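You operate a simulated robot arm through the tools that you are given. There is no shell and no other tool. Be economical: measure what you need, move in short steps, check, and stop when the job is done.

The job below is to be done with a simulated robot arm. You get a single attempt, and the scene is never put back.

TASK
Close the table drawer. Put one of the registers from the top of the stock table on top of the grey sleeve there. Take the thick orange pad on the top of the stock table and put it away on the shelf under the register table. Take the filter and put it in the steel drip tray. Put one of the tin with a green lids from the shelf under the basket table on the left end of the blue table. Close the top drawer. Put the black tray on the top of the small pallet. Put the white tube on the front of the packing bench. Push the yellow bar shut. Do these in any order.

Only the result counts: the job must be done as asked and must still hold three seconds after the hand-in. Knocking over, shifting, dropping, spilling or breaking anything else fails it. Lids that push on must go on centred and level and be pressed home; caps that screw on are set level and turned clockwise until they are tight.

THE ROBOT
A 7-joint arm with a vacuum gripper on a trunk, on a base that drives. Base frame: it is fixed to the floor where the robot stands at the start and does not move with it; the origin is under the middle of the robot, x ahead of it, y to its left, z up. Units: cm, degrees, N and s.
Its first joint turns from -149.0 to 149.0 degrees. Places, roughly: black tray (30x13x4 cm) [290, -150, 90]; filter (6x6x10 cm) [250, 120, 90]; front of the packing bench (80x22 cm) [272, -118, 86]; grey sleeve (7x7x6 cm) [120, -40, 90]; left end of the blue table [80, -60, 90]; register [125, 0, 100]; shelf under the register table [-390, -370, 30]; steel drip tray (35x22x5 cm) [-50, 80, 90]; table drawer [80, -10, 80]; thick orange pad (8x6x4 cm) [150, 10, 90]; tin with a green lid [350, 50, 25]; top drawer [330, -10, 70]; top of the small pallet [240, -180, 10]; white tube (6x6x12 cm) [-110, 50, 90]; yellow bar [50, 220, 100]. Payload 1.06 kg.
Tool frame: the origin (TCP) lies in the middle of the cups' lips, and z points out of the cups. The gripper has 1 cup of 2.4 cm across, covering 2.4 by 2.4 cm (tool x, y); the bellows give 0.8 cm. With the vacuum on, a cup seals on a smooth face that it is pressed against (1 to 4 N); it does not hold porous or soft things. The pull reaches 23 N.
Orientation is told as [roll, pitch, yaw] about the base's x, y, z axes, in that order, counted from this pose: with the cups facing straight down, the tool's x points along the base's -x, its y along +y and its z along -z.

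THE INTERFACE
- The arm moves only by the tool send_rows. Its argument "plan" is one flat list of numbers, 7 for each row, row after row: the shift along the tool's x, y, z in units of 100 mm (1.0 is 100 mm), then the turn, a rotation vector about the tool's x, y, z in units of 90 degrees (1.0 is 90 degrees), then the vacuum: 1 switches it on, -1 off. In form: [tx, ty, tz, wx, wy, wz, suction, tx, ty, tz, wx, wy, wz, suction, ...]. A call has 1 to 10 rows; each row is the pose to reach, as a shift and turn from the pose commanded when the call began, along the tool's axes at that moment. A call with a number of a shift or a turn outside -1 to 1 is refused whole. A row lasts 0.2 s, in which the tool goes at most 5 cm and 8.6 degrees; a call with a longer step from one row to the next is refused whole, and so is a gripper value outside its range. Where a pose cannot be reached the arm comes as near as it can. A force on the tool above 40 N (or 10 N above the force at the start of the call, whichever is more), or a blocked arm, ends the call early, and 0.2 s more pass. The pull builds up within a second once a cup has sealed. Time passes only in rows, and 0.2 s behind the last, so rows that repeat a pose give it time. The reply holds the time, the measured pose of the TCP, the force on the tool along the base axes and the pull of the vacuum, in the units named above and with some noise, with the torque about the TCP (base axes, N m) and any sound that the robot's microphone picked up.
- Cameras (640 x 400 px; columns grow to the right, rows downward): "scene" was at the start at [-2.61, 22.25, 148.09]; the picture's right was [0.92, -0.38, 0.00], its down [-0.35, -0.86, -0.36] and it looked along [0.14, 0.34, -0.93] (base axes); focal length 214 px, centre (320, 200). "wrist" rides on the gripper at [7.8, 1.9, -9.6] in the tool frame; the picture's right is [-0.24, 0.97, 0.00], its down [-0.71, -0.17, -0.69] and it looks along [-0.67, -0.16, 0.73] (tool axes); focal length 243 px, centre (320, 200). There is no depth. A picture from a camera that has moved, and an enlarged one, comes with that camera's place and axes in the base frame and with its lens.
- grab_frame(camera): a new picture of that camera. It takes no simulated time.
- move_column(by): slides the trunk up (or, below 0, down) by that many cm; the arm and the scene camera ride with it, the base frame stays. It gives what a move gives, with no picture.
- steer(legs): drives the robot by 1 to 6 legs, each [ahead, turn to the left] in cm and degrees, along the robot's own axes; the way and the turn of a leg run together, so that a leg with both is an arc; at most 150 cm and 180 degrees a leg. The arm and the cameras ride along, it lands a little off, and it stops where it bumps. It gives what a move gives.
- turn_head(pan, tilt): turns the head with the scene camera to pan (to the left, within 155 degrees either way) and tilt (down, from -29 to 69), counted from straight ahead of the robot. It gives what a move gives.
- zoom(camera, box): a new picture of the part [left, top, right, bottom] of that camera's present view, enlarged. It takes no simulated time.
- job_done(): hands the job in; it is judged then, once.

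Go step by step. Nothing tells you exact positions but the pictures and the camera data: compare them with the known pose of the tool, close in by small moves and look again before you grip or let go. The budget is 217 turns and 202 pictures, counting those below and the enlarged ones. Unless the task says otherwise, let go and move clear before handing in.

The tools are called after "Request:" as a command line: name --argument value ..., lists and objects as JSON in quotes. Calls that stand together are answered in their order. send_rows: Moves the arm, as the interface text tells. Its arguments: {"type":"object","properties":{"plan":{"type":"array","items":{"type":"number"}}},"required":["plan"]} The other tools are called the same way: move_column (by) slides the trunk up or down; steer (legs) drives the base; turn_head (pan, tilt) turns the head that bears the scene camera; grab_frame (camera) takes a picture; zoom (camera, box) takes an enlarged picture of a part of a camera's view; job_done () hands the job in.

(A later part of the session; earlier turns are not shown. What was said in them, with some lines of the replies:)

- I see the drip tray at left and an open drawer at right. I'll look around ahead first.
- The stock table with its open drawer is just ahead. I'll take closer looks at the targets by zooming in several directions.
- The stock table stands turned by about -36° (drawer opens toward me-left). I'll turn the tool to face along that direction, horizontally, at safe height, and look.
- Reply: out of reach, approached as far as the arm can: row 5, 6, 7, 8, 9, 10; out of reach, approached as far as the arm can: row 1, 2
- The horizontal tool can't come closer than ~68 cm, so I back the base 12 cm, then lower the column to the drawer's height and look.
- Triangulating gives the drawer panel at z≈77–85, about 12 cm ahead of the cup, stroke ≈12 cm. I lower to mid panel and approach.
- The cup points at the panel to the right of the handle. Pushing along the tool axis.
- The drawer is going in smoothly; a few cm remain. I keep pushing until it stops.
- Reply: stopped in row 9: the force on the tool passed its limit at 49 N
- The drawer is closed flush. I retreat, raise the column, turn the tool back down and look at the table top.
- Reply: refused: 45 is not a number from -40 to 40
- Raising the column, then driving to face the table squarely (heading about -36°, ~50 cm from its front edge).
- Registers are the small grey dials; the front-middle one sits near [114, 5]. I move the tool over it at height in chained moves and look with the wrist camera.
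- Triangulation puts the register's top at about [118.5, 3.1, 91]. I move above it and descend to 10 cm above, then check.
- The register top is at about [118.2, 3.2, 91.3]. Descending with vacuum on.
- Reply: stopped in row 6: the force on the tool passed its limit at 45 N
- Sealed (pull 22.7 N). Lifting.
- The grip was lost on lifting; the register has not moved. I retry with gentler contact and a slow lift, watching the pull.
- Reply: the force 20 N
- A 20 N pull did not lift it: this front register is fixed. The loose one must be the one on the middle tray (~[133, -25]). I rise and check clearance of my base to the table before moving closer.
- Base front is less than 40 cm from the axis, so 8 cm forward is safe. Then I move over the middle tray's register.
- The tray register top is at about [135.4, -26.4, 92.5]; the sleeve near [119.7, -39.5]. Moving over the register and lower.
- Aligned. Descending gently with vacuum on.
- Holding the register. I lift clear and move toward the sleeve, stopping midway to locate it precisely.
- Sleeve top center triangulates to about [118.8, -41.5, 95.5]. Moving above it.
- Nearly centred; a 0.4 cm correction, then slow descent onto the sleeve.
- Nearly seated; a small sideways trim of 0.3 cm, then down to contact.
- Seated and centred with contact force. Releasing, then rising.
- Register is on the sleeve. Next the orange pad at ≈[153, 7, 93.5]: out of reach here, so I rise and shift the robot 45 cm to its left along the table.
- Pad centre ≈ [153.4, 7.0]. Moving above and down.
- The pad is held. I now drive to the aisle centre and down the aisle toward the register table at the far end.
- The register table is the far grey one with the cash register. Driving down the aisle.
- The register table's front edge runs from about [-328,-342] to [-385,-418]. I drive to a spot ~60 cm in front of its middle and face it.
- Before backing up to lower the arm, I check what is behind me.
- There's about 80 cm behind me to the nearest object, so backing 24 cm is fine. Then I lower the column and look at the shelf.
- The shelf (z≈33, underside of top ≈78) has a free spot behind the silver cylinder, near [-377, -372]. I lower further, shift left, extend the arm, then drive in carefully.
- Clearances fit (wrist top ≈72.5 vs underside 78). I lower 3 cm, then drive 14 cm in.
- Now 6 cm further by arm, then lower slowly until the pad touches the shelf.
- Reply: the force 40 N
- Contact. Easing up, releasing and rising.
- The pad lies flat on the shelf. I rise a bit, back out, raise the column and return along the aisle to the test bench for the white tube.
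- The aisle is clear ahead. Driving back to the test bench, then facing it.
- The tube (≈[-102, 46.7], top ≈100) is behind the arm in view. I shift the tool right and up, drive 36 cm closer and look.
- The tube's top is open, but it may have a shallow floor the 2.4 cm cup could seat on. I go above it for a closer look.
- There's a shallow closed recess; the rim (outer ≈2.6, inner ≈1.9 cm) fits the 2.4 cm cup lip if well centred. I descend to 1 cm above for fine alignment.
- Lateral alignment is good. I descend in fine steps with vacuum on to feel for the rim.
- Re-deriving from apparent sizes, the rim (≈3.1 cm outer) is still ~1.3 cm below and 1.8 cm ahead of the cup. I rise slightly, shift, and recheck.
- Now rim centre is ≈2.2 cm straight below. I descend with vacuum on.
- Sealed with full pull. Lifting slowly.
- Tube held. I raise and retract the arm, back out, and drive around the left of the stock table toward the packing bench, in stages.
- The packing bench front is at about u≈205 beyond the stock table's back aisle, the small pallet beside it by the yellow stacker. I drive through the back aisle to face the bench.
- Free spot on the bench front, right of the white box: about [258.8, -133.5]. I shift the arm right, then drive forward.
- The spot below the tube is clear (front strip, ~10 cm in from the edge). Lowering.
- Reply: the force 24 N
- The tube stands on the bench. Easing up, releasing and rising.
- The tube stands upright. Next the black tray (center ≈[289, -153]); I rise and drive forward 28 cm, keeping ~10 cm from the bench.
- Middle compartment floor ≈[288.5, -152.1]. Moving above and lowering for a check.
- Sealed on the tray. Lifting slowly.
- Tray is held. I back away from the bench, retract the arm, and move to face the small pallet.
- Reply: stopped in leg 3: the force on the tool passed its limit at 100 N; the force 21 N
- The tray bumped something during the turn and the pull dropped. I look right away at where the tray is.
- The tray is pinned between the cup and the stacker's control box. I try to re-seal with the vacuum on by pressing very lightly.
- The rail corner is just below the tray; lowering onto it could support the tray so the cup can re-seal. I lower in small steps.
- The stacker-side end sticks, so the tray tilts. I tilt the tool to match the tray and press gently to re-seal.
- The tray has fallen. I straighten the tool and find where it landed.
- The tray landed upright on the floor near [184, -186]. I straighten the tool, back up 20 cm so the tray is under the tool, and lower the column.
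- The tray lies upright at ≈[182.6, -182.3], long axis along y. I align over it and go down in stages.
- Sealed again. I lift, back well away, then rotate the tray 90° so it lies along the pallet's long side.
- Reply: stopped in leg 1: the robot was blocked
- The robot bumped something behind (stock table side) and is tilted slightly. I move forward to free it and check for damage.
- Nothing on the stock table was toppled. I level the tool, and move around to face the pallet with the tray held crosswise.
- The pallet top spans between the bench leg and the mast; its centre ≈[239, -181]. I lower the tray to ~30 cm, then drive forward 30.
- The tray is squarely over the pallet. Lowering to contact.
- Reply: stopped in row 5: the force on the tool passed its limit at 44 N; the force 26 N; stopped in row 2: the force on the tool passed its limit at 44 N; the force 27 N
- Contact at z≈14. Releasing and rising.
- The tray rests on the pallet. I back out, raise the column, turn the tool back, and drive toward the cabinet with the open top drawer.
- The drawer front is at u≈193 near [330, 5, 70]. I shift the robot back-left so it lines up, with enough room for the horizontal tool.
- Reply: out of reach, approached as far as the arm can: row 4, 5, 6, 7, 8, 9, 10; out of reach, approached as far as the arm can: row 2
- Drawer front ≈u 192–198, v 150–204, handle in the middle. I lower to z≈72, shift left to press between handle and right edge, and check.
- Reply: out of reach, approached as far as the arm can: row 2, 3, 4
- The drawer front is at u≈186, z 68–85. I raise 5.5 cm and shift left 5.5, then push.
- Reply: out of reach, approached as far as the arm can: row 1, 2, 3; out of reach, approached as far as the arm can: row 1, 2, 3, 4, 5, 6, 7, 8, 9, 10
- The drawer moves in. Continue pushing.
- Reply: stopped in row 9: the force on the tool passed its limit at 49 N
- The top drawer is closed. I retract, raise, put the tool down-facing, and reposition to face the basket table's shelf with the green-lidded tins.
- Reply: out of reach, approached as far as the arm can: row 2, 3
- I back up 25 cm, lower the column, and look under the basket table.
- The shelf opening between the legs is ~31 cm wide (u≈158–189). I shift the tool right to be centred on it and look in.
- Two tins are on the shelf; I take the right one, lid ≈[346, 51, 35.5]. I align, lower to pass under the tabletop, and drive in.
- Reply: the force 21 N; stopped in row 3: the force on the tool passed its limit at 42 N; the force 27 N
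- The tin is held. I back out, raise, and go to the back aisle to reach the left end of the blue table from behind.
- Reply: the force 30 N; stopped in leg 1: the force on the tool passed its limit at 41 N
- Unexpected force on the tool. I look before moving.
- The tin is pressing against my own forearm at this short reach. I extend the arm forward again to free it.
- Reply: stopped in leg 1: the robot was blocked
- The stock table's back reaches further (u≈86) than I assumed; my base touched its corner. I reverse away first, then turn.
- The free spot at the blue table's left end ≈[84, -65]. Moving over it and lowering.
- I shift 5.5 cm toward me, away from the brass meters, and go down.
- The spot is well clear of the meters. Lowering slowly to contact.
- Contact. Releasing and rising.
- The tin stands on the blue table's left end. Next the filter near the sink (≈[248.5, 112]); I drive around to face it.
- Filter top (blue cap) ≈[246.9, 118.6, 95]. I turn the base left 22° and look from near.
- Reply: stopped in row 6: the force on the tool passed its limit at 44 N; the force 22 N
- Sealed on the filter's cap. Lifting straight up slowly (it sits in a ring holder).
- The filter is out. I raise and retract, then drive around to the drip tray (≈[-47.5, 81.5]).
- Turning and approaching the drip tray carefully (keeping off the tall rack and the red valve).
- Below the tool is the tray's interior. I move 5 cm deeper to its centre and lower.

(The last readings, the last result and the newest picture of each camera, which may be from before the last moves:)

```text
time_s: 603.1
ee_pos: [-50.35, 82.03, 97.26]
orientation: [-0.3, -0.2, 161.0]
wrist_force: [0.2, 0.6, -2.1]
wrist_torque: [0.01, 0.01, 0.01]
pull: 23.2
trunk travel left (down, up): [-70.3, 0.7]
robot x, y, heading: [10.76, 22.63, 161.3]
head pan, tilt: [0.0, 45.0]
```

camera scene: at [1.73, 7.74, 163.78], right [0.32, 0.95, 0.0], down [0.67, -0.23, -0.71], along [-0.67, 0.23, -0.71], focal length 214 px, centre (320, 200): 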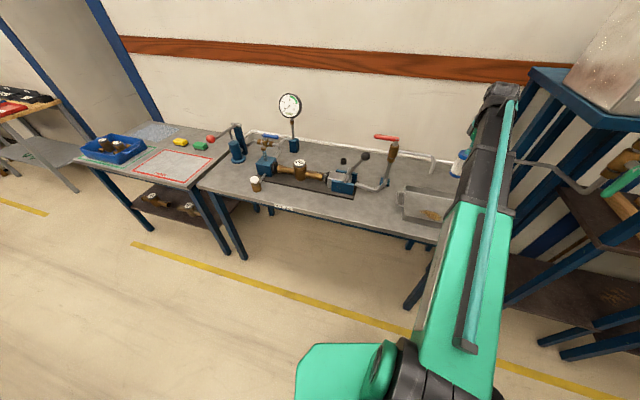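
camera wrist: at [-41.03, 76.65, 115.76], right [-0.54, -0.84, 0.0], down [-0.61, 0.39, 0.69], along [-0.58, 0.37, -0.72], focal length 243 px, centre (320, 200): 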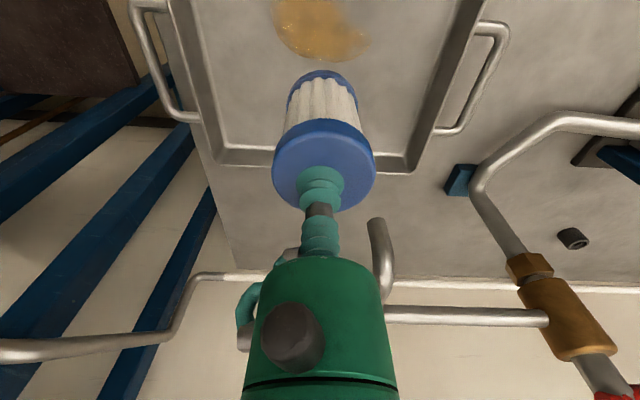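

Request:
send_rows --plan '[0, 0, 0.03, 0, 0, 0, 1, 0, 0, 0.06, 0, 0, 0, 1, 0, 0, 0.08, 0, 0, 0, 1, 0, 0, 0.1, 0, 0, 0, 1]'

Request:
grab_frame --camera "wrist"

```text
time_s: 604.1
ee_pos: [-50.48, 82.02, 96.15]
orientation: [-0.4, -0.4, 161.0]
wrist_force: [0.1, 0.6, -1.3]
wrist_torque: [0.04, -0.01, -0.01]
pull: 22.9
trunk travel left (down, up): [-70.3, 0.7]
robot x, y, heading: [11.06, 22.15, 161.3]
head pan, tilt: [0.0, 45.0]
```

```text
32 pictures are left
camera wrist: at [-43.44, 77.48, 105.85], right [-0.54, -0.84, 0.0], down [-0.61, 0.39, 0.69], along [-0.58, 0.37, -0.72], focal length 243 px, centre (320, 200)
```

wrist: 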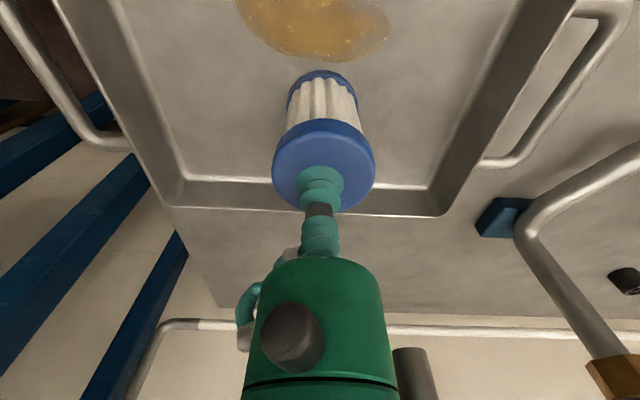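

Request:
send_rows --plan '[0, 0, 0.02, 0, 0, 0, 1, 0, 0, 0.04, 0, 0, 0, 1, 0, 0, 0.06, 0, 0, 0, 1, 0, 0, 0.08, 0, 0, 0, 1]'

Request:
send_rows --plan '[0, 0, 0.02, 0, 0, 0, 1, 0, 0, 0.04, 0, 0, 0, 1, 0, 0, 0.06, 0, 0, 0, 1]'

```text
time_s: 605.1
ee_pos: [-50.38, 82.12, 95.73]
orientation: [-0.3, -0.4, 161.0]
wrist_force: [-0.3, 0.0, 13.6]
wrist_torque: [-0.02, 0.07, -0.02]
pull: 22.7
trunk travel left (down, up): [-70.3, 0.7]
robot x, y, heading: [11.2, 22.58, 161.3]
head pan, tilt: [0.0, 45.0]
```

```text
time_s: 605.9
ee_pos: [-50.17, 82.06, 95.03]
orientation: [-0.4, -0.4, 161.0]
wrist_force: [-3.8, 3.9, 20.4]
wrist_torque: [-0.02, 0.02, 0.0]
pull: 22.5
trunk travel left (down, up): [-70.3, 0.7]
robot x, y, heading: [10.53, 22.5, 161.1]
head pan, tilt: [0.0, 45.0]
```

The filter stands in the tray. Releasing and rising.

Request:
send_rows --plan '[0, 0, -0.05, 0, 0, 0, -1, 0, 0, -0.05, 0, 0, 0, -1, 0, 0, -0.06, 0, 0, 0, -1, 0, 0, -0.08, 0, 0, 0, -1, 0, 0, -0.12, 0, 0, 0, -1, 0, 0, -0.2, 0, 0, 0, -1]'

Request:
send_rows --plan '[0, 0, -0.3, 0, 0, 0, -1, 0, 0, -0.6, 0, 0, 0, -1, 0, 0, -1.0, 0, 0, 0, -1]'

Request:
send_rows --plan '[0.1, 0, -0.3, 0, 0, 0, -1, 0.3, 0, -0.6, 0, 0, 0, -1, 0.6, 0, -1.0, 0, 0, 0, -1]'

Request:
grab_frame --camera "wrist"

Request:
turn_head --pan -70 --tilt 20

Request:
grab_frame --camera "scene"

```text
time_s: 607.3
ee_pos: [-50.28, 82.12, 96.96]
orientation: [-0.3, -0.2, 161.1]
wrist_force: [0.0, 0.8, -0.6]
wrist_torque: [0.0, 0.0, -0.04]
pull: 0.0
trunk travel left (down, up): [-70.3, 0.7]
robot x, y, heading: [10.74, 22.65, 161.5]
head pan, tilt: [0.0, 45.0]
```

```text
time_s: 608.1
ee_pos: [-50.32, 81.91, 106.74]
orientation: [-0.3, -0.3, 161.0]
wrist_force: [0.4, 0.3, -1.0]
wrist_torque: [0.01, -0.01, 0.0]
pull: 0.1
trunk travel left (down, up): [-70.3, 0.7]
robot x, y, heading: [10.86, 22.61, 161.5]
head pan, tilt: [0.0, 45.0]
```

```text
time_s: 608.9
ee_pos: [-44.48, 79.78, 116.75]
orientation: [-0.3, -0.2, 161.0]
wrist_force: [-0.2, 0.1, -0.1]
wrist_torque: [0.01, 0.03, -0.02]
pull: 0.1
trunk travel left (down, up): [-70.3, 0.7]
robot x, y, heading: [10.57, 22.53, 161.0]
head pan, tilt: [0.0, 45.0]
```

```text
31 pictures are left
camera wrist: at [-37.52, 75.27, 126.29], right [-0.54, -0.84, 0.0], down [-0.61, 0.39, 0.69], along [-0.58, 0.37, -0.72], focal length 243 px, centre (320, 200)
```

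wrist: 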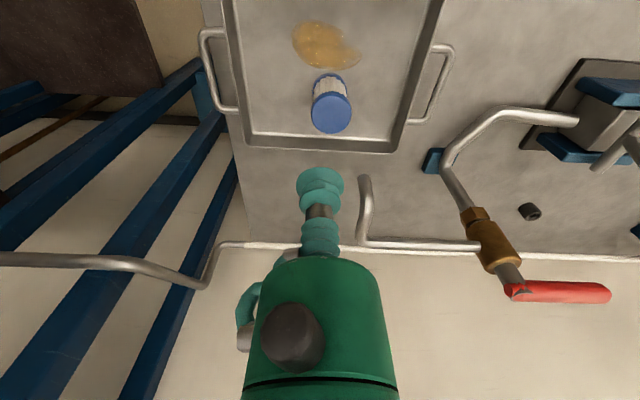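

```text
time_s: 610.3
ee_pos: [-44.59, 79.8, 116.68]
orientation: [-0.3, -0.3, 161.0]
wrist_force: [-0.5, -0.8, -0.5]
wrist_torque: [-0.01, 0.01, -0.02]
pull: 0.1
trunk travel left (down, up): [-70.3, 0.7]
robot x, y, heading: [10.35, 22.44, 161.4]
head pan, tilt: [-70.0, 20.0]
```

```text
30 pictures are left
camera scene: at [9.18, 14.42, 167.64], right [1.0, 0.02, 0.0], down [0.01, -0.34, -0.94], along [-0.02, 0.94, -0.34], focal length 214 px, centre (320, 200)
```

scene: 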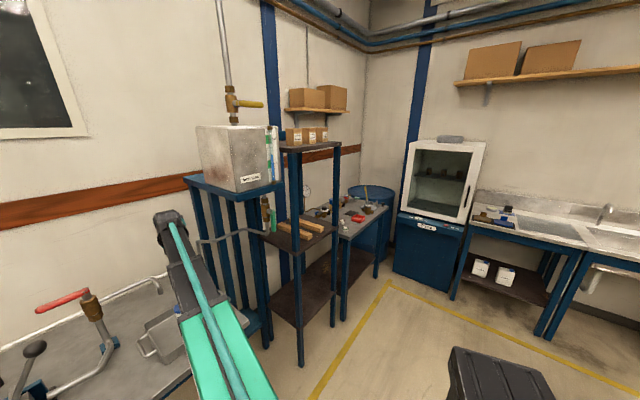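

The filter stands in the tray. Now the yellow bar on the corner table; zooming.

Request:
zoom --camera "scene" --box '[295, 160, 405, 240]'

```text
5.00 times, centred on (350, 200) of scene
camera zoom: at [9.18, 14.42, 167.64], right [1.0, 0.02, 0.0], down [0.01, -0.34, -0.94], along [-0.02, 0.94, -0.34], focal length 1072 px, centre (170, 200)
```

zoom: 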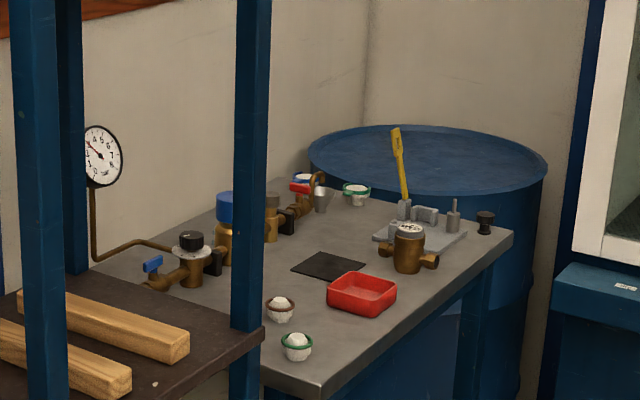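

It's a fixture with an upright yellow lever. I back away, centre the arm, and drive to the corner table.

Request:
steer --legs '[[-30, 0]]'

Request:
send_rows --plan '[0, 0.25, 0, 0, 0, 0, -1, 0, 0.5, 0, 0, 0, 0, -1, 0, 0.75, 0, 0, 0, 0, -1, 0, 1.0, 0, 0, 0, 0, -1]'

Request:
send_rows --plan '[0, 0.25, 0, 0, 0, 0, -1, 0, 0.5, 0, 0, 0, 0, -1, 0, 0.75, 0, 0, 0, 0, -1, 0, 1.0, 0, 0, 0, 0, -1]'

Request:
send_rows --plan '[0.1, 0.25, 0, 0, 0, 0, -1, 0.2, 0.5, 0, 0, 0, 0, -1, 0.3, 0.75, 0, 0, 0, 0, -1, 0.3, 1.0, 0, 0, 0, 0, -1]'

Request:
send_rows --plan '[0.1, 0.25, 0, 0, 0, 0, -1, 0.2, 0.5, 0, 0, 0, 0, -1, 0.3, 0.6, 0, 0, 0, 0, -1]'

Request:
steer --legs '[[0, -107], [112, 0], [0, 90]]'

Request:
turn_head --pan -25 --tilt 35

Request:
grab_frame --camera "scene"

```text
time_s: 612.3
ee_pos: [-16.15, 70.18, 116.79]
orientation: [-0.3, -0.3, 161.0]
wrist_force: [0.4, 0.0, -0.3]
wrist_torque: [0.02, -0.01, 0.02]
pull: 0.0
trunk travel left (down, up): [-70.3, 0.7]
robot x, y, heading: [38.65, 13.08, 161.4]
head pan, tilt: [-70.0, 20.0]
```

```text
time_s: 613.3
ee_pos: [-19.64, 60.73, 116.53]
orientation: [-0.3, -0.3, 161.1]
wrist_force: [-0.1, 0.0, 0.1]
wrist_torque: [0.04, 0.03, 0.0]
pull: 0.0
trunk travel left (down, up): [-70.3, 0.7]
robot x, y, heading: [39.11, 13.1, 161.3]
head pan, tilt: [-70.0, 20.0]
```

```text
time_s: 614.3
ee_pos: [-22.74, 51.34, 116.69]
orientation: [-0.4, -0.1, 161.0]
wrist_force: [0.0, 0.3, 0.3]
wrist_torque: [0.01, -0.01, -0.03]
pull: 0.2
trunk travel left (down, up): [-70.3, 0.7]
robot x, y, heading: [39.04, 12.83, 161.4]
head pan, tilt: [-70.0, 20.0]
```

```text
time_s: 615.3
ee_pos: [-23.25, 40.97, 116.43]
orientation: [-0.3, -0.3, 161.0]
wrist_force: [0.5, 0.0, 0.3]
wrist_torque: [-0.04, 0.01, -0.03]
pull: 0.0
trunk travel left (down, up): [-70.3, 0.7]
robot x, y, heading: [38.82, 13.26, 161.6]
head pan, tilt: [-70.0, 20.0]
```

```text
time_s: 616.1
ee_pos: [-22.23, 34.26, 116.48]
orientation: [-0.2, -0.3, 161.1]
wrist_force: [-0.1, 0.1, 0.1]
wrist_torque: [0.0, 0.02, 0.0]
pull: 0.0
trunk travel left (down, up): [-70.3, 0.7]
robot x, y, heading: [38.85, 13.15, 161.6]
head pan, tilt: [-70.0, 20.0]
```

```text
time_s: 629.9
ee_pos: [44.11, 142.78, 116.41]
orientation: [-0.3, -0.2, 146.6]
wrist_force: [-0.5, 0.0, 0.5]
wrist_torque: [-0.02, -0.04, 0.01]
pull: 0.1
trunk travel left (down, up): [-70.3, 0.7]
robot x, y, heading: [98.02, 106.78, 147.0]
head pan, tilt: [-70.0, 20.0]
```

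```text
time_s: 631.0
ee_pos: [44.1, 142.84, 116.3]
orientation: [-0.3, -0.4, 146.6]
wrist_force: [-0.2, -0.3, -0.6]
wrist_torque: [0.01, 0.02, 0.0]
pull: 0.0
trunk travel left (down, up): [-70.3, 0.7]
robot x, y, heading: [97.97, 107.07, 146.9]
head pan, tilt: [-25.0, 35.0]
```

```text
28 pictures are left
camera scene: at [87.82, 97.77, 165.26], right [0.85, 0.53, 0.0], down [0.3, -0.49, -0.82], along [-0.43, 0.7, -0.57], focal length 214 px, centre (320, 200)
```

scene: 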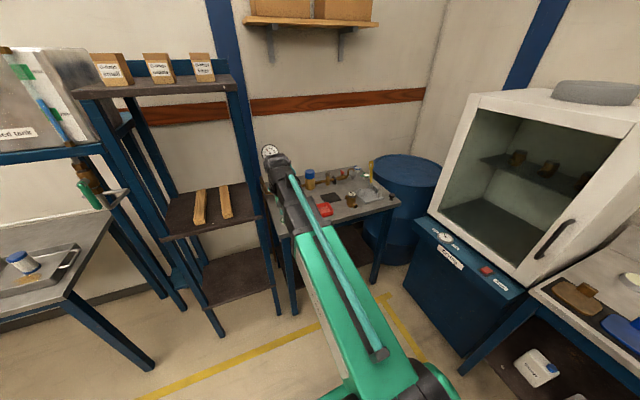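

Request:
zoom --camera "scene" --box '[310, 140, 410, 220]'

```text
5.00 times, centred on (360, 180) of scene
camera zoom: at [87.82, 97.77, 165.26], right [0.85, 0.53, 0.0], down [0.3, -0.49, -0.82], along [-0.43, 0.7, -0.57], focal length 1072 px, centre (120, 300)
```

zoom: 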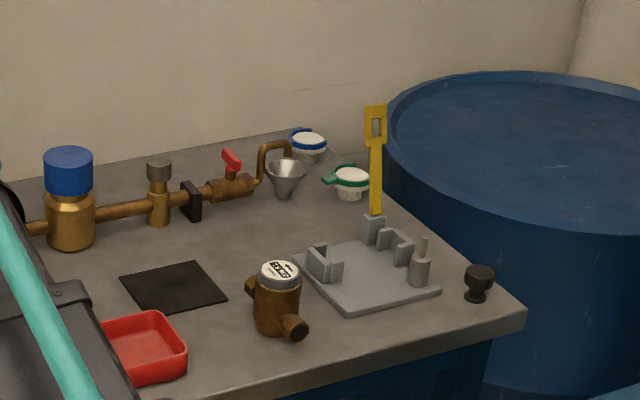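

The bar hinges at ≈[52, 219, 94.6], stands up to [50, 221, 108] leaning slightly back, and folds toward me. I approach straight at it.

Request:
steer --legs '[[0, -34], [40, 0]]'

Request:
turn_head --pan -5 --tilt 35

Request:
grab_frame --camera "wrist"

Request:
zoom --camera "scene" --box '[230, 80, 410, 220]'

```text
time_s: 635.2
ee_pos: [57.11, 204.8, 116.32]
orientation: [-0.3, -0.2, 112.7]
wrist_force: [0.3, -0.5, -1.0]
wrist_torque: [0.04, -0.02, 0.03]
pull: 0.2
trunk travel left (down, up): [-70.3, 0.7]
robot x, y, heading: [82.38, 144.97, 113.2]
head pan, tilt: [-25.0, 35.0]
```

```text
time_s: 636.0
ee_pos: [57.19, 204.64, 116.34]
orientation: [-0.3, -0.4, 112.6]
wrist_force: [0.1, 0.5, 0.2]
wrist_torque: [-0.02, -0.01, -0.01]
pull: 0.1
trunk travel left (down, up): [-70.3, 0.7]
robot x, y, heading: [81.74, 144.73, 113.1]
head pan, tilt: [-5.0, 35.0]
```

```text
26 pictures are left
camera wrist: at [58.61, 196.56, 125.97], right [-0.99, -0.16, 0.0], down [-0.12, 0.72, 0.69], along [-0.11, 0.68, -0.72], focal length 243 px, centre (320, 200)
```

wrist: 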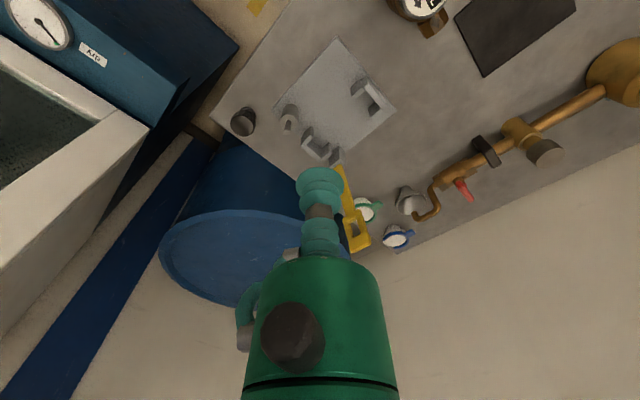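

```text
2.86 times, centred on (320, 150) of scene
camera zoom: at [65.31, 142.33, 165.25], right [0.95, 0.31, 0.0], down [0.18, -0.55, -0.82], along [-0.25, 0.78, -0.57], focal length 613 px, centre (320, 343)
```

zoom: 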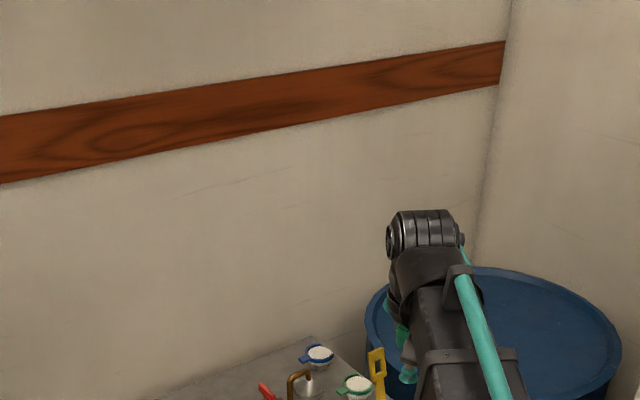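

I move over and behind the bar at safe height, then lower behind it.

Request:
send_rows --plan '[-0.3, 0.1, 0, 0, 0, 0, -1, -0.6, 0.2, 0, 0, 0, 0, -1, -0.9, 0.3, 0, 0, 0, 0, -1, -1.0, 0.36, 0, 0, 0, 0, -1]'

Request:
send_rows --plan '[-0.3, 0, 0, 0, 0, 0, -1, -0.6, 0, 0, 0, 0, 0, -1, -0.9, 0, 0, 0, 0, 0, -1, -1.0, 0, 0, 0, 0, 0, -1]'

Request:
send_rows --plan '[-0.28, 0, 0, 0, 0, 0, -1]'

Request:
grab_frame --camera "wrist"

Request:
turn_head --pan -5 --tilt 50

Request:
zoom --camera "scene" --box '[260, 80, 400, 180]'

```text
time_s: 637.0
ee_pos: [50.07, 212.59, 116.23]
orientation: [-0.2, -0.3, 112.8]
wrist_force: [-0.2, 0.2, -0.3]
wrist_torque: [-0.05, -0.03, 0.01]
pull: 0.1
trunk travel left (down, up): [-70.3, 0.7]
robot x, y, heading: [82.26, 144.65, 112.8]
head pan, tilt: [-5.0, 35.0]
```

```text
time_s: 638.0
ee_pos: [46.29, 221.81, 116.55]
orientation: [-0.3, -0.3, 112.7]
wrist_force: [0.1, -0.1, 0.5]
wrist_torque: [0.01, -0.02, 0.02]
pull: 0.1
trunk travel left (down, up): [-70.3, 0.7]
robot x, y, heading: [82.08, 144.7, 113.1]
head pan, tilt: [-5.0, 35.0]
```

```text
time_s: 638.5
ee_pos: [45.33, 224.31, 116.64]
orientation: [-0.3, -0.1, 112.8]
wrist_force: [-0.8, 0.0, 0.3]
wrist_torque: [-0.01, 0.01, 0.02]
pull: 0.1
trunk travel left (down, up): [-70.3, 0.7]
robot x, y, heading: [82.0, 144.76, 113.2]
head pan, tilt: [-5.0, 35.0]
```

```text
24 pictures are left
camera wrist: at [46.71, 216.28, 126.08], right [-0.99, -0.16, 0.0], down [-0.12, 0.72, 0.69], along [-0.11, 0.68, -0.73], focal length 243 px, centre (320, 200)
```

wrist: 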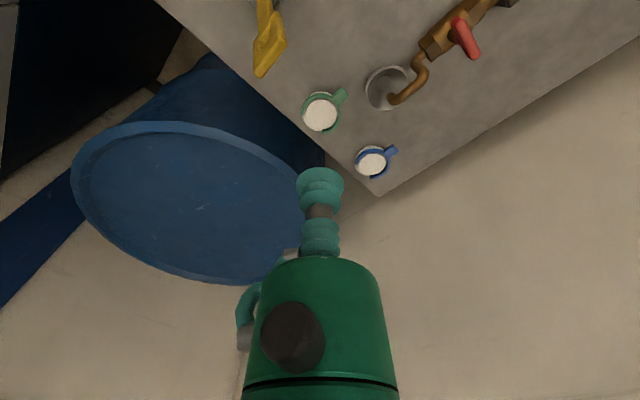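

```text
time_s: 639.2
ee_pos: [45.33, 224.41, 116.48]
orientation: [-0.4, -0.4, 112.7]
wrist_force: [-0.4, -0.1, 0.7]
wrist_torque: [-0.02, -0.01, 0.0]
pull: 0.0
trunk travel left (down, up): [-70.3, 0.7]
robot x, y, heading: [81.69, 144.63, 113.1]
head pan, tilt: [-5.0, 50.0]
```

```text
4.00 times, centred on (330, 130) of scene
camera zoom: at [65.63, 141.29, 163.09], right [0.95, 0.31, 0.0], down [0.24, -0.73, -0.64], along [-0.2, 0.61, -0.77], focal length 858 px, centre (280, 480)
```

zoom: 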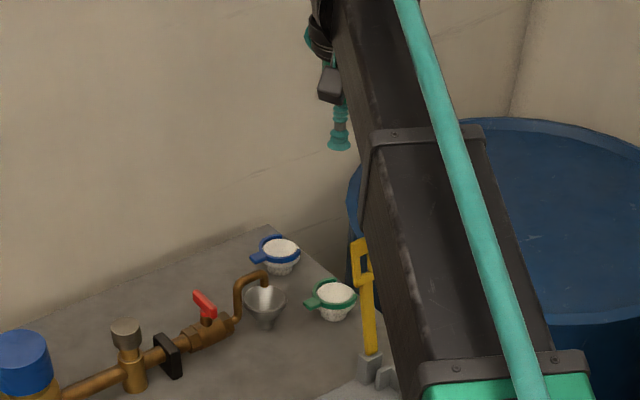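

The bar is ~5 cm in front (toward me) of the tool. I back off 1.5 cm more, lower behind it to z≈101, then push it over toward me.

Request:
send_rows --plan '[-0.13, 0.08, 0, 0, 0, 0, -1, -0.13, 0.08, 0.3, 0, 0, 0, -1, -0.13, 0.08, 0.6, 0, 0, 0, -1, -0.13, 0.08, 0.9, 0, 0, 0, -1]'

Request:
send_rows --plan '[0, 0, 0.3, 0, 0, 0, -1, 0, 0, 0.6, 0, 0, 0, -1]'

Request:
grab_frame --camera "wrist"

Request:
zoom --camera "scene" --box '[260, 80, 400, 180]'

```text
time_s: 640.2
ee_pos: [44.03, 225.49, 107.49]
orientation: [-0.4, -0.2, 112.7]
wrist_force: [0.0, 0.6, -0.5]
wrist_torque: [-0.01, -0.01, 0.0]
pull: 0.0
trunk travel left (down, up): [-70.3, 0.7]
robot x, y, heading: [82.15, 144.79, 112.8]
head pan, tilt: [-5.0, 50.0]
```

```text
time_s: 640.8
ee_pos: [43.89, 225.43, 101.54]
orientation: [-0.3, -0.3, 112.7]
wrist_force: [-0.5, 1.2, 0.2]
wrist_torque: [-0.01, 0.02, 0.02]
pull: 0.1
trunk travel left (down, up): [-70.3, 0.7]
robot x, y, heading: [82.34, 144.78, 113.1]
head pan, tilt: [-5.0, 50.0]
```

```text
22 pictures are left
camera wrist: at [45.32, 217.24, 111.04], right [-0.99, -0.16, 0.0], down [-0.12, 0.71, 0.69], along [-0.11, 0.68, -0.72], focal length 243 px, centre (320, 200)
```

wrist: 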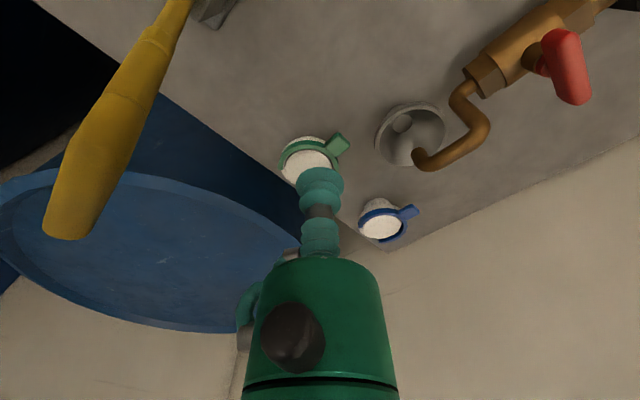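

```text
4.00 times, centred on (330, 130) of scene
camera zoom: at [65.63, 141.3, 163.08], right [0.95, 0.31, 0.0], down [0.24, -0.73, -0.64], along [-0.2, 0.61, -0.77], focal length 858 px, centre (280, 480)
```

zoom: 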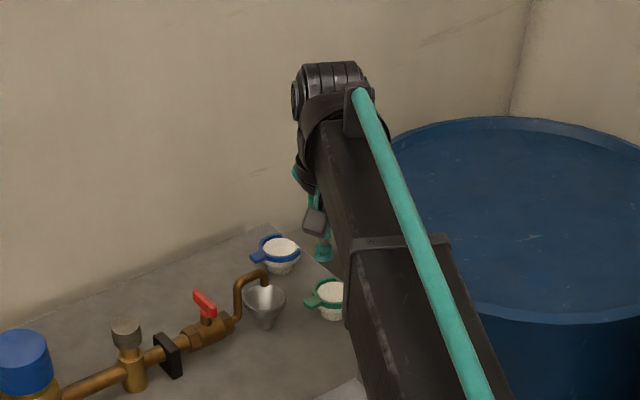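

Request:
send_rows --plan '[0.1, -0.06, 0, 0, 0, 0, -1, 0.2, -0.12, 0, 0, 0, 0, -1, 0.3, -0.18, 0, 0, 0, 0, -1, 0.4, -0.24, 0, 0, 0, 0, -1, 0.5, -0.3, 0, 0, 0, 0, -1, 0.6, -0.36, 0, 0, 0, 0, -1, 0.7, -0.42, 0, 0, 0, 0, -1, 0.8, -0.48, 0, 0, 0, 0, -1]'

Request:
grab_frame --camera "wrist"

```text
time_s: 642.6
ee_pos: [51.39, 219.73, 101.48]
orientation: [-0.3, -0.3, 112.8]
wrist_force: [0.4, -0.3, -0.9]
wrist_torque: [-0.03, -0.02, 0.01]
pull: 0.0
trunk travel left (down, up): [-70.3, 0.7]
robot x, y, heading: [81.74, 145.1, 112.6]
head pan, tilt: [-5.0, 50.0]
```

```text
20 pictures are left
camera wrist: at [52.83, 211.63, 111.05], right [-0.99, -0.16, 0.0], down [-0.12, 0.71, 0.69], along [-0.11, 0.68, -0.72], focal length 243 px, centre (320, 200)
```

wrist: 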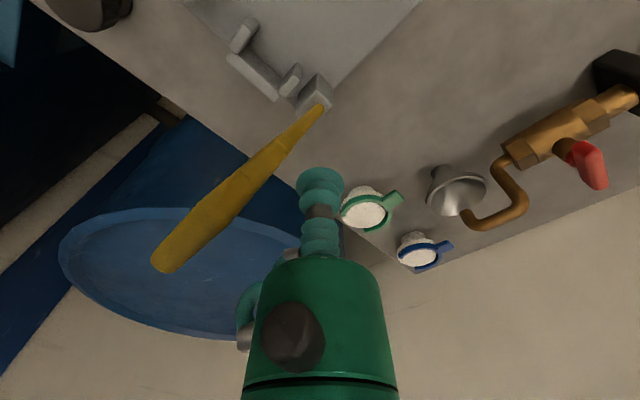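

The bar is past vertical toward me. Continue pushing.

Request:
send_rows --plan '[0.1, -0.06, 0, 0, 0, 0, -1, 0.2, -0.12, 0, 0, 0, 0, -1, 0.3, -0.18, 0, 0, 0, 0, -1, 0.4, -0.24, 0, 0, 0, 0, -1, 0.5, -0.3, 0, 0, 0, 0, -1, 0.6, -0.36, 0, 0, 0, 0, -1]'

Request:
grab_frame --camera "wrist"

```text
time_s: 644.0
ee_pos: [57.08, 215.65, 101.48]
orientation: [-0.3, -0.3, 112.8]
wrist_force: [-0.6, -0.5, -0.6]
wrist_torque: [0.04, -0.01, 0.02]
pull: 0.1
trunk travel left (down, up): [-70.3, 0.7]
robot x, y, heading: [81.99, 144.32, 112.9]
head pan, tilt: [-5.0, 50.0]
```

```text
19 pictures are left
camera wrist: at [58.5, 207.57, 110.96], right [-0.99, -0.16, 0.0], down [-0.12, 0.71, 0.69], along [-0.11, 0.68, -0.72], focal length 243 px, centre (320, 200)
```

wrist: 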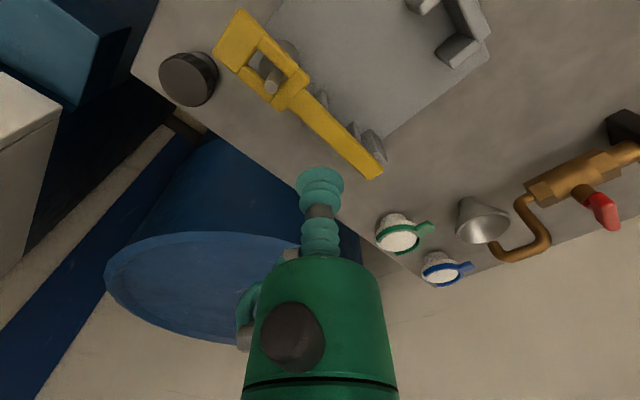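

The bar has folded down with its slot over the pin. I press it gently from above to make sure it's fully shut.

Request:
send_rows --plan '[0, 0, 0.15, 0, 0, 0, -1, 0, 0, 0.3, 0, 0, 0, -1, 0, 0, 0.36, 0, 0, 0, -1, 0, 0, 0.4, 0, 0, 0, -1, 0, 0, 0.44, 0, 0, 0, -1, 0, 0, 0.48, 0, 0, 0, -1]'

Request:
grab_frame --camera "wrist"

```text
time_s: 645.4
ee_pos: [57.08, 215.64, 96.62]
orientation: [-0.3, -0.3, 112.7]
wrist_force: [-0.4, 0.2, -0.3]
wrist_torque: [-0.03, 0.0, -0.01]
pull: 0.2
trunk travel left (down, up): [-70.3, 0.7]
robot x, y, heading: [82.42, 144.82, 112.8]
head pan, tilt: [-5.0, 50.0]
```

```text
18 pictures are left
camera wrist: at [58.49, 207.51, 106.21], right [-0.99, -0.16, 0.0], down [-0.12, 0.71, 0.69], along [-0.11, 0.68, -0.72], focal length 243 px, centre (320, 200)
```

wrist: 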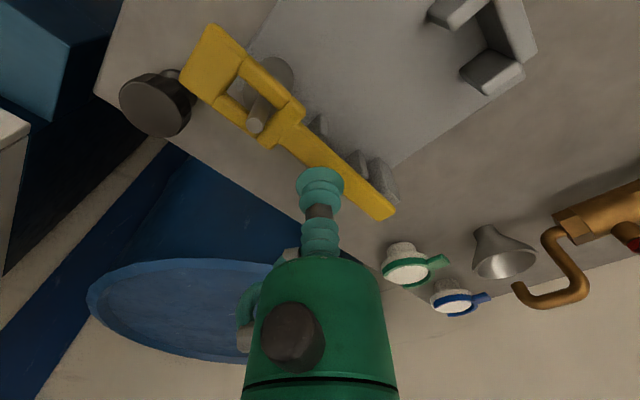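

Request:
send_rows --plan '[0.03, 0.0, 0.04, 0, 0, 0, -1, 0.05, 0.0, 0.08, 0, 0, 0, -1, 0.05, 0, 0.12, 0, 0, 0, -1, 0.05, 0, 0.15, 0, 0, 0, -1, 0.05, 0, 0.18, 0, 0, 0, -1]'

Request:
grab_frame --camera "wrist"

```text
time_s: 646.6
ee_pos: [57.07, 215.2, 94.7]
orientation: [-0.3, -0.3, 112.7]
wrist_force: [-0.4, -0.8, 0.5]
wrist_torque: [0.01, -0.01, 0.01]
pull: 0.1
trunk travel left (down, up): [-70.3, 0.7]
robot x, y, heading: [82.03, 144.49, 113.0]
head pan, tilt: [-5.0, 50.0]
```

```text
17 pictures are left
camera wrist: at [58.61, 207.07, 104.44], right [-0.99, -0.16, 0.0], down [-0.12, 0.71, 0.69], along [-0.11, 0.68, -0.72], focal length 243 px, centre (320, 200)
```

wrist: 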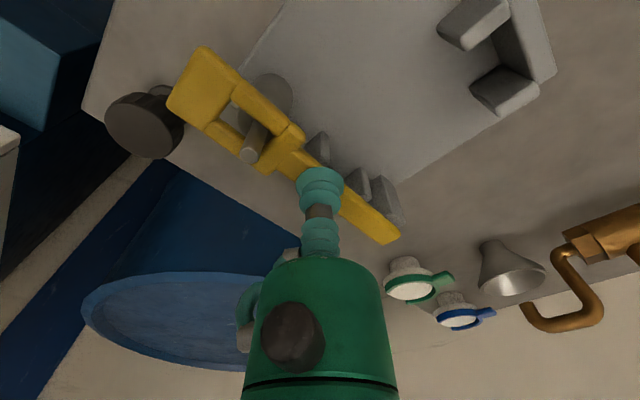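

Request:
send_rows --plan '[0, 0, 0.03, 0, 0, 0, -1, 0, 0, 0.06, 0, 0, 0, -1, 0, 0, 0.09, 0, 0, 0, -1, 0, 0, 0.12, 0, 0, 0, -1]'

```text
time_s: 647.6
ee_pos: [57.22, 215.18, 93.62]
orientation: [-0.3, -0.2, 112.7]
wrist_force: [0.9, -1.3, 7.8]
wrist_torque: [0.02, 0.05, 0.02]
pull: 0.0
trunk travel left (down, up): [-70.3, 0.7]
robot x, y, heading: [82.08, 144.43, 113.0]
head pan, tilt: [-5.0, 50.0]
```

Request:
send_rows --plan '[0, 0, 0.03, 0, 0, 0, -1, 0, 0, 0.05, 0, 0, 0, -1, 0, 0, 0.05, 0, 0, 0, -1]'

Request:
send_rows --plan '[0, 0, -0.2, 0, 0, 0, -1, 0, 0, -0.6, 0, 0, 0, -1, 0, 0, -1.0, 0, 0, 0, -1]'

Request:
send_rows --plan '[0.2, 0, -0.2, 0, 0, 0, -1, 0.5, 0, -0.6, 0, 0, 0, -1, 0.8, 0, -1.0, 0, 0, 0, -1]'

Request:
zoom --camera "wrist" --box '[150, 80, 450, 270]'

```text
time_s: 648.4
ee_pos: [57.19, 215.33, 93.53]
orientation: [-0.3, -0.7, 112.7]
wrist_force: [-0.2, -2.4, 27.9]
wrist_torque: [0.08, 0.03, 0.07]
pull: 0.0
trunk travel left (down, up): [-70.3, 0.7]
robot x, y, heading: [82.37, 144.89, 113.2]
head pan, tilt: [-5.0, 50.0]
stopped in row 3: the force on the tool passed its limit at 41 N (the readings are from after the stop); the commanded pose is now the measured one
```

```text
time_s: 649.1
ee_pos: [57.35, 215.23, 103.38]
orientation: [-0.3, -0.5, 112.7]
wrist_force: [0.4, 0.4, -0.8]
wrist_torque: [0.0, 0.04, 0.0]
pull: 0.1
trunk travel left (down, up): [-70.3, 0.7]
robot x, y, heading: [81.95, 144.44, 113.2]
head pan, tilt: [-5.0, 50.0]
```

```text
time_s: 650.0
ee_pos: [60.59, 207.72, 113.36]
orientation: [-0.2, -0.6, 112.8]
wrist_force: [-0.3, 0.9, 0.3]
wrist_torque: [0.01, 0.01, 0.02]
pull: 0.1
trunk travel left (down, up): [-70.3, 0.7]
robot x, y, heading: [82.12, 144.52, 112.7]
head pan, tilt: [-5.0, 50.0]
```

```text
2.11 times, centred on (300, 175) of wrist
camera zoom: at [62.06, 199.5, 122.91], right [-0.99, -0.16, 0.0], down [-0.12, 0.71, 0.69], along [-0.11, 0.68, -0.72], focal length 511 px, centre (362, 253)
```

zoom: 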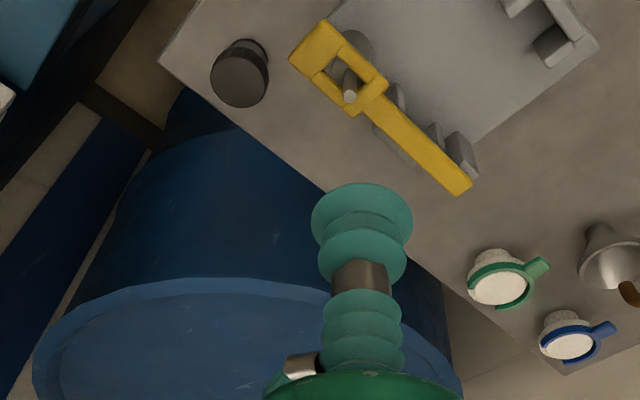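

The bar is shut. A final check on the stock table (register, drawer) and drip tray before hand-in.

Request:
turn_head --pan 155 --tilt 25

Request:
grab_frame --camera "scene"

Request:
turn_head --pan 75 --tilt 25

Request:
grab_frame --camera "scene"

```text
time_s: 652.4
ee_pos: [60.54, 207.88, 113.26]
orientation: [-0.3, -0.5, 112.7]
wrist_force: [0.7, 0.5, 0.0]
wrist_torque: [-0.02, -0.01, 0.01]
pull: 0.0
trunk travel left (down, up): [-70.3, 0.7]
robot x, y, heading: [81.86, 144.81, 113.1]
head pan, tilt: [154.7, 25.0]
```

```text
15 pictures are left
camera scene: at [67.66, 124.75, 166.83], right [-1.0, 0.04, 0.0], down [0.02, 0.42, -0.91], along [-0.04, -0.91, -0.42], focal length 214 px, centre (320, 200)
```

scene: 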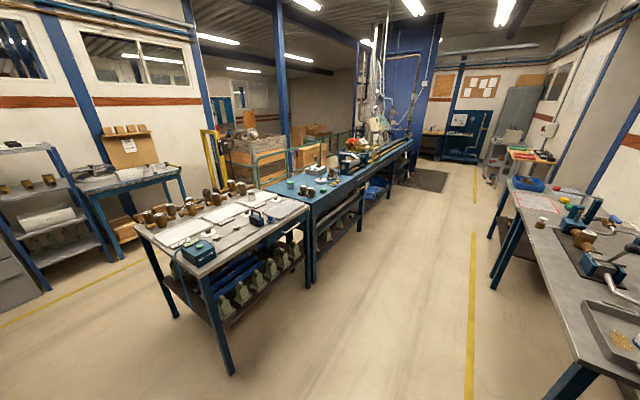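

```text
time_s: 653.9
ee_pos: [60.7, 207.89, 113.34]
orientation: [-0.3, -0.6, 112.7]
wrist_force: [-0.5, 0.4, 0.0]
wrist_torque: [-0.02, 0.0, 0.0]
pull: 0.1
trunk travel left (down, up): [-70.3, 0.7]
robot x, y, heading: [82.33, 144.72, 113.3]
head pan, tilt: [75.0, 25.0]
```

```text
14 pictures are left
camera scene: at [58.91, 132.65, 166.83], right [-0.14, 0.99, 0.0], down [0.42, 0.06, -0.91], along [-0.9, -0.13, -0.42], focal length 214 px, centre (320, 200)
```

scene: 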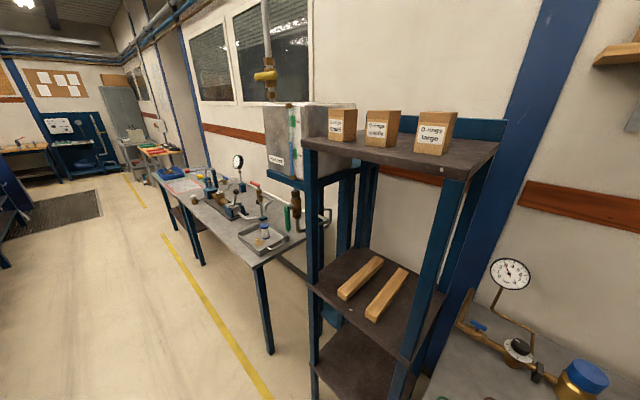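

Request:
turn_head --pan 155 --tilt 25

Request:
zoom --camera "scene" --box '[120, 150, 340, 290]'

```text
time_s: 655.5
ee_pos: [60.51, 207.9, 113.25]
orientation: [-0.3, -0.5, 112.7]
wrist_force: [-0.1, 0.7, 0.1]
wrist_torque: [0.01, 0.01, 0.02]
pull: 0.0
trunk travel left (down, up): [-70.3, 0.7]
robot x, y, heading: [81.88, 144.79, 113.2]
head pan, tilt: [154.7, 25.0]
```

```text
2.86 times, centred on (230, 220) of scene
camera zoom: at [67.66, 124.75, 166.83], right [-1.0, 0.04, 0.0], down [0.02, 0.42, -0.91], along [-0.04, -0.91, -0.42], focal length 613 px, centre (577, 143)
```

zoom: 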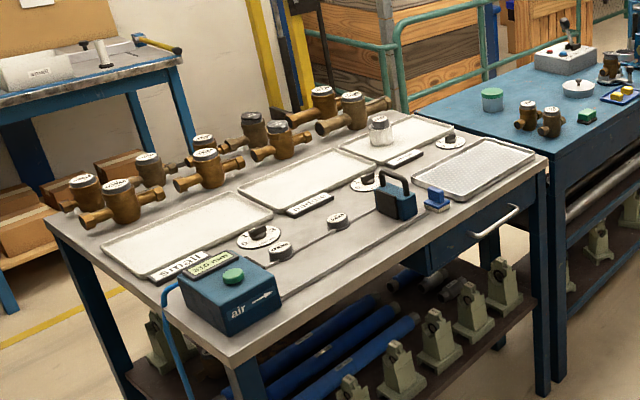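

Everything stands as intended: the drawer is shut, the register is on the sleeve, and the tin and tube are upright. I'm handing in.

Request:
job_done

```text
The job is handed in.
```

I handed the job in with all nine tasks done. I saw each one in its final place, but the black tray had a rough trip.

- **Black tray:** it hit the yellow stacker's control box while I was carrying it. It fell and landed upright on the floor. I picked it up again and set it on the small pallet.
- **Stock table:** the robot backed into it, and later its base touched the table's back corner while turning. In the pictures I took afterwards, nothing on the table had tipped over.
- **Register:** the one I first tried, at the front of the stock table, is fixed in place and would not lift. I used the loose one from the middle tray instead, so that is the register now on the grey sleeve.
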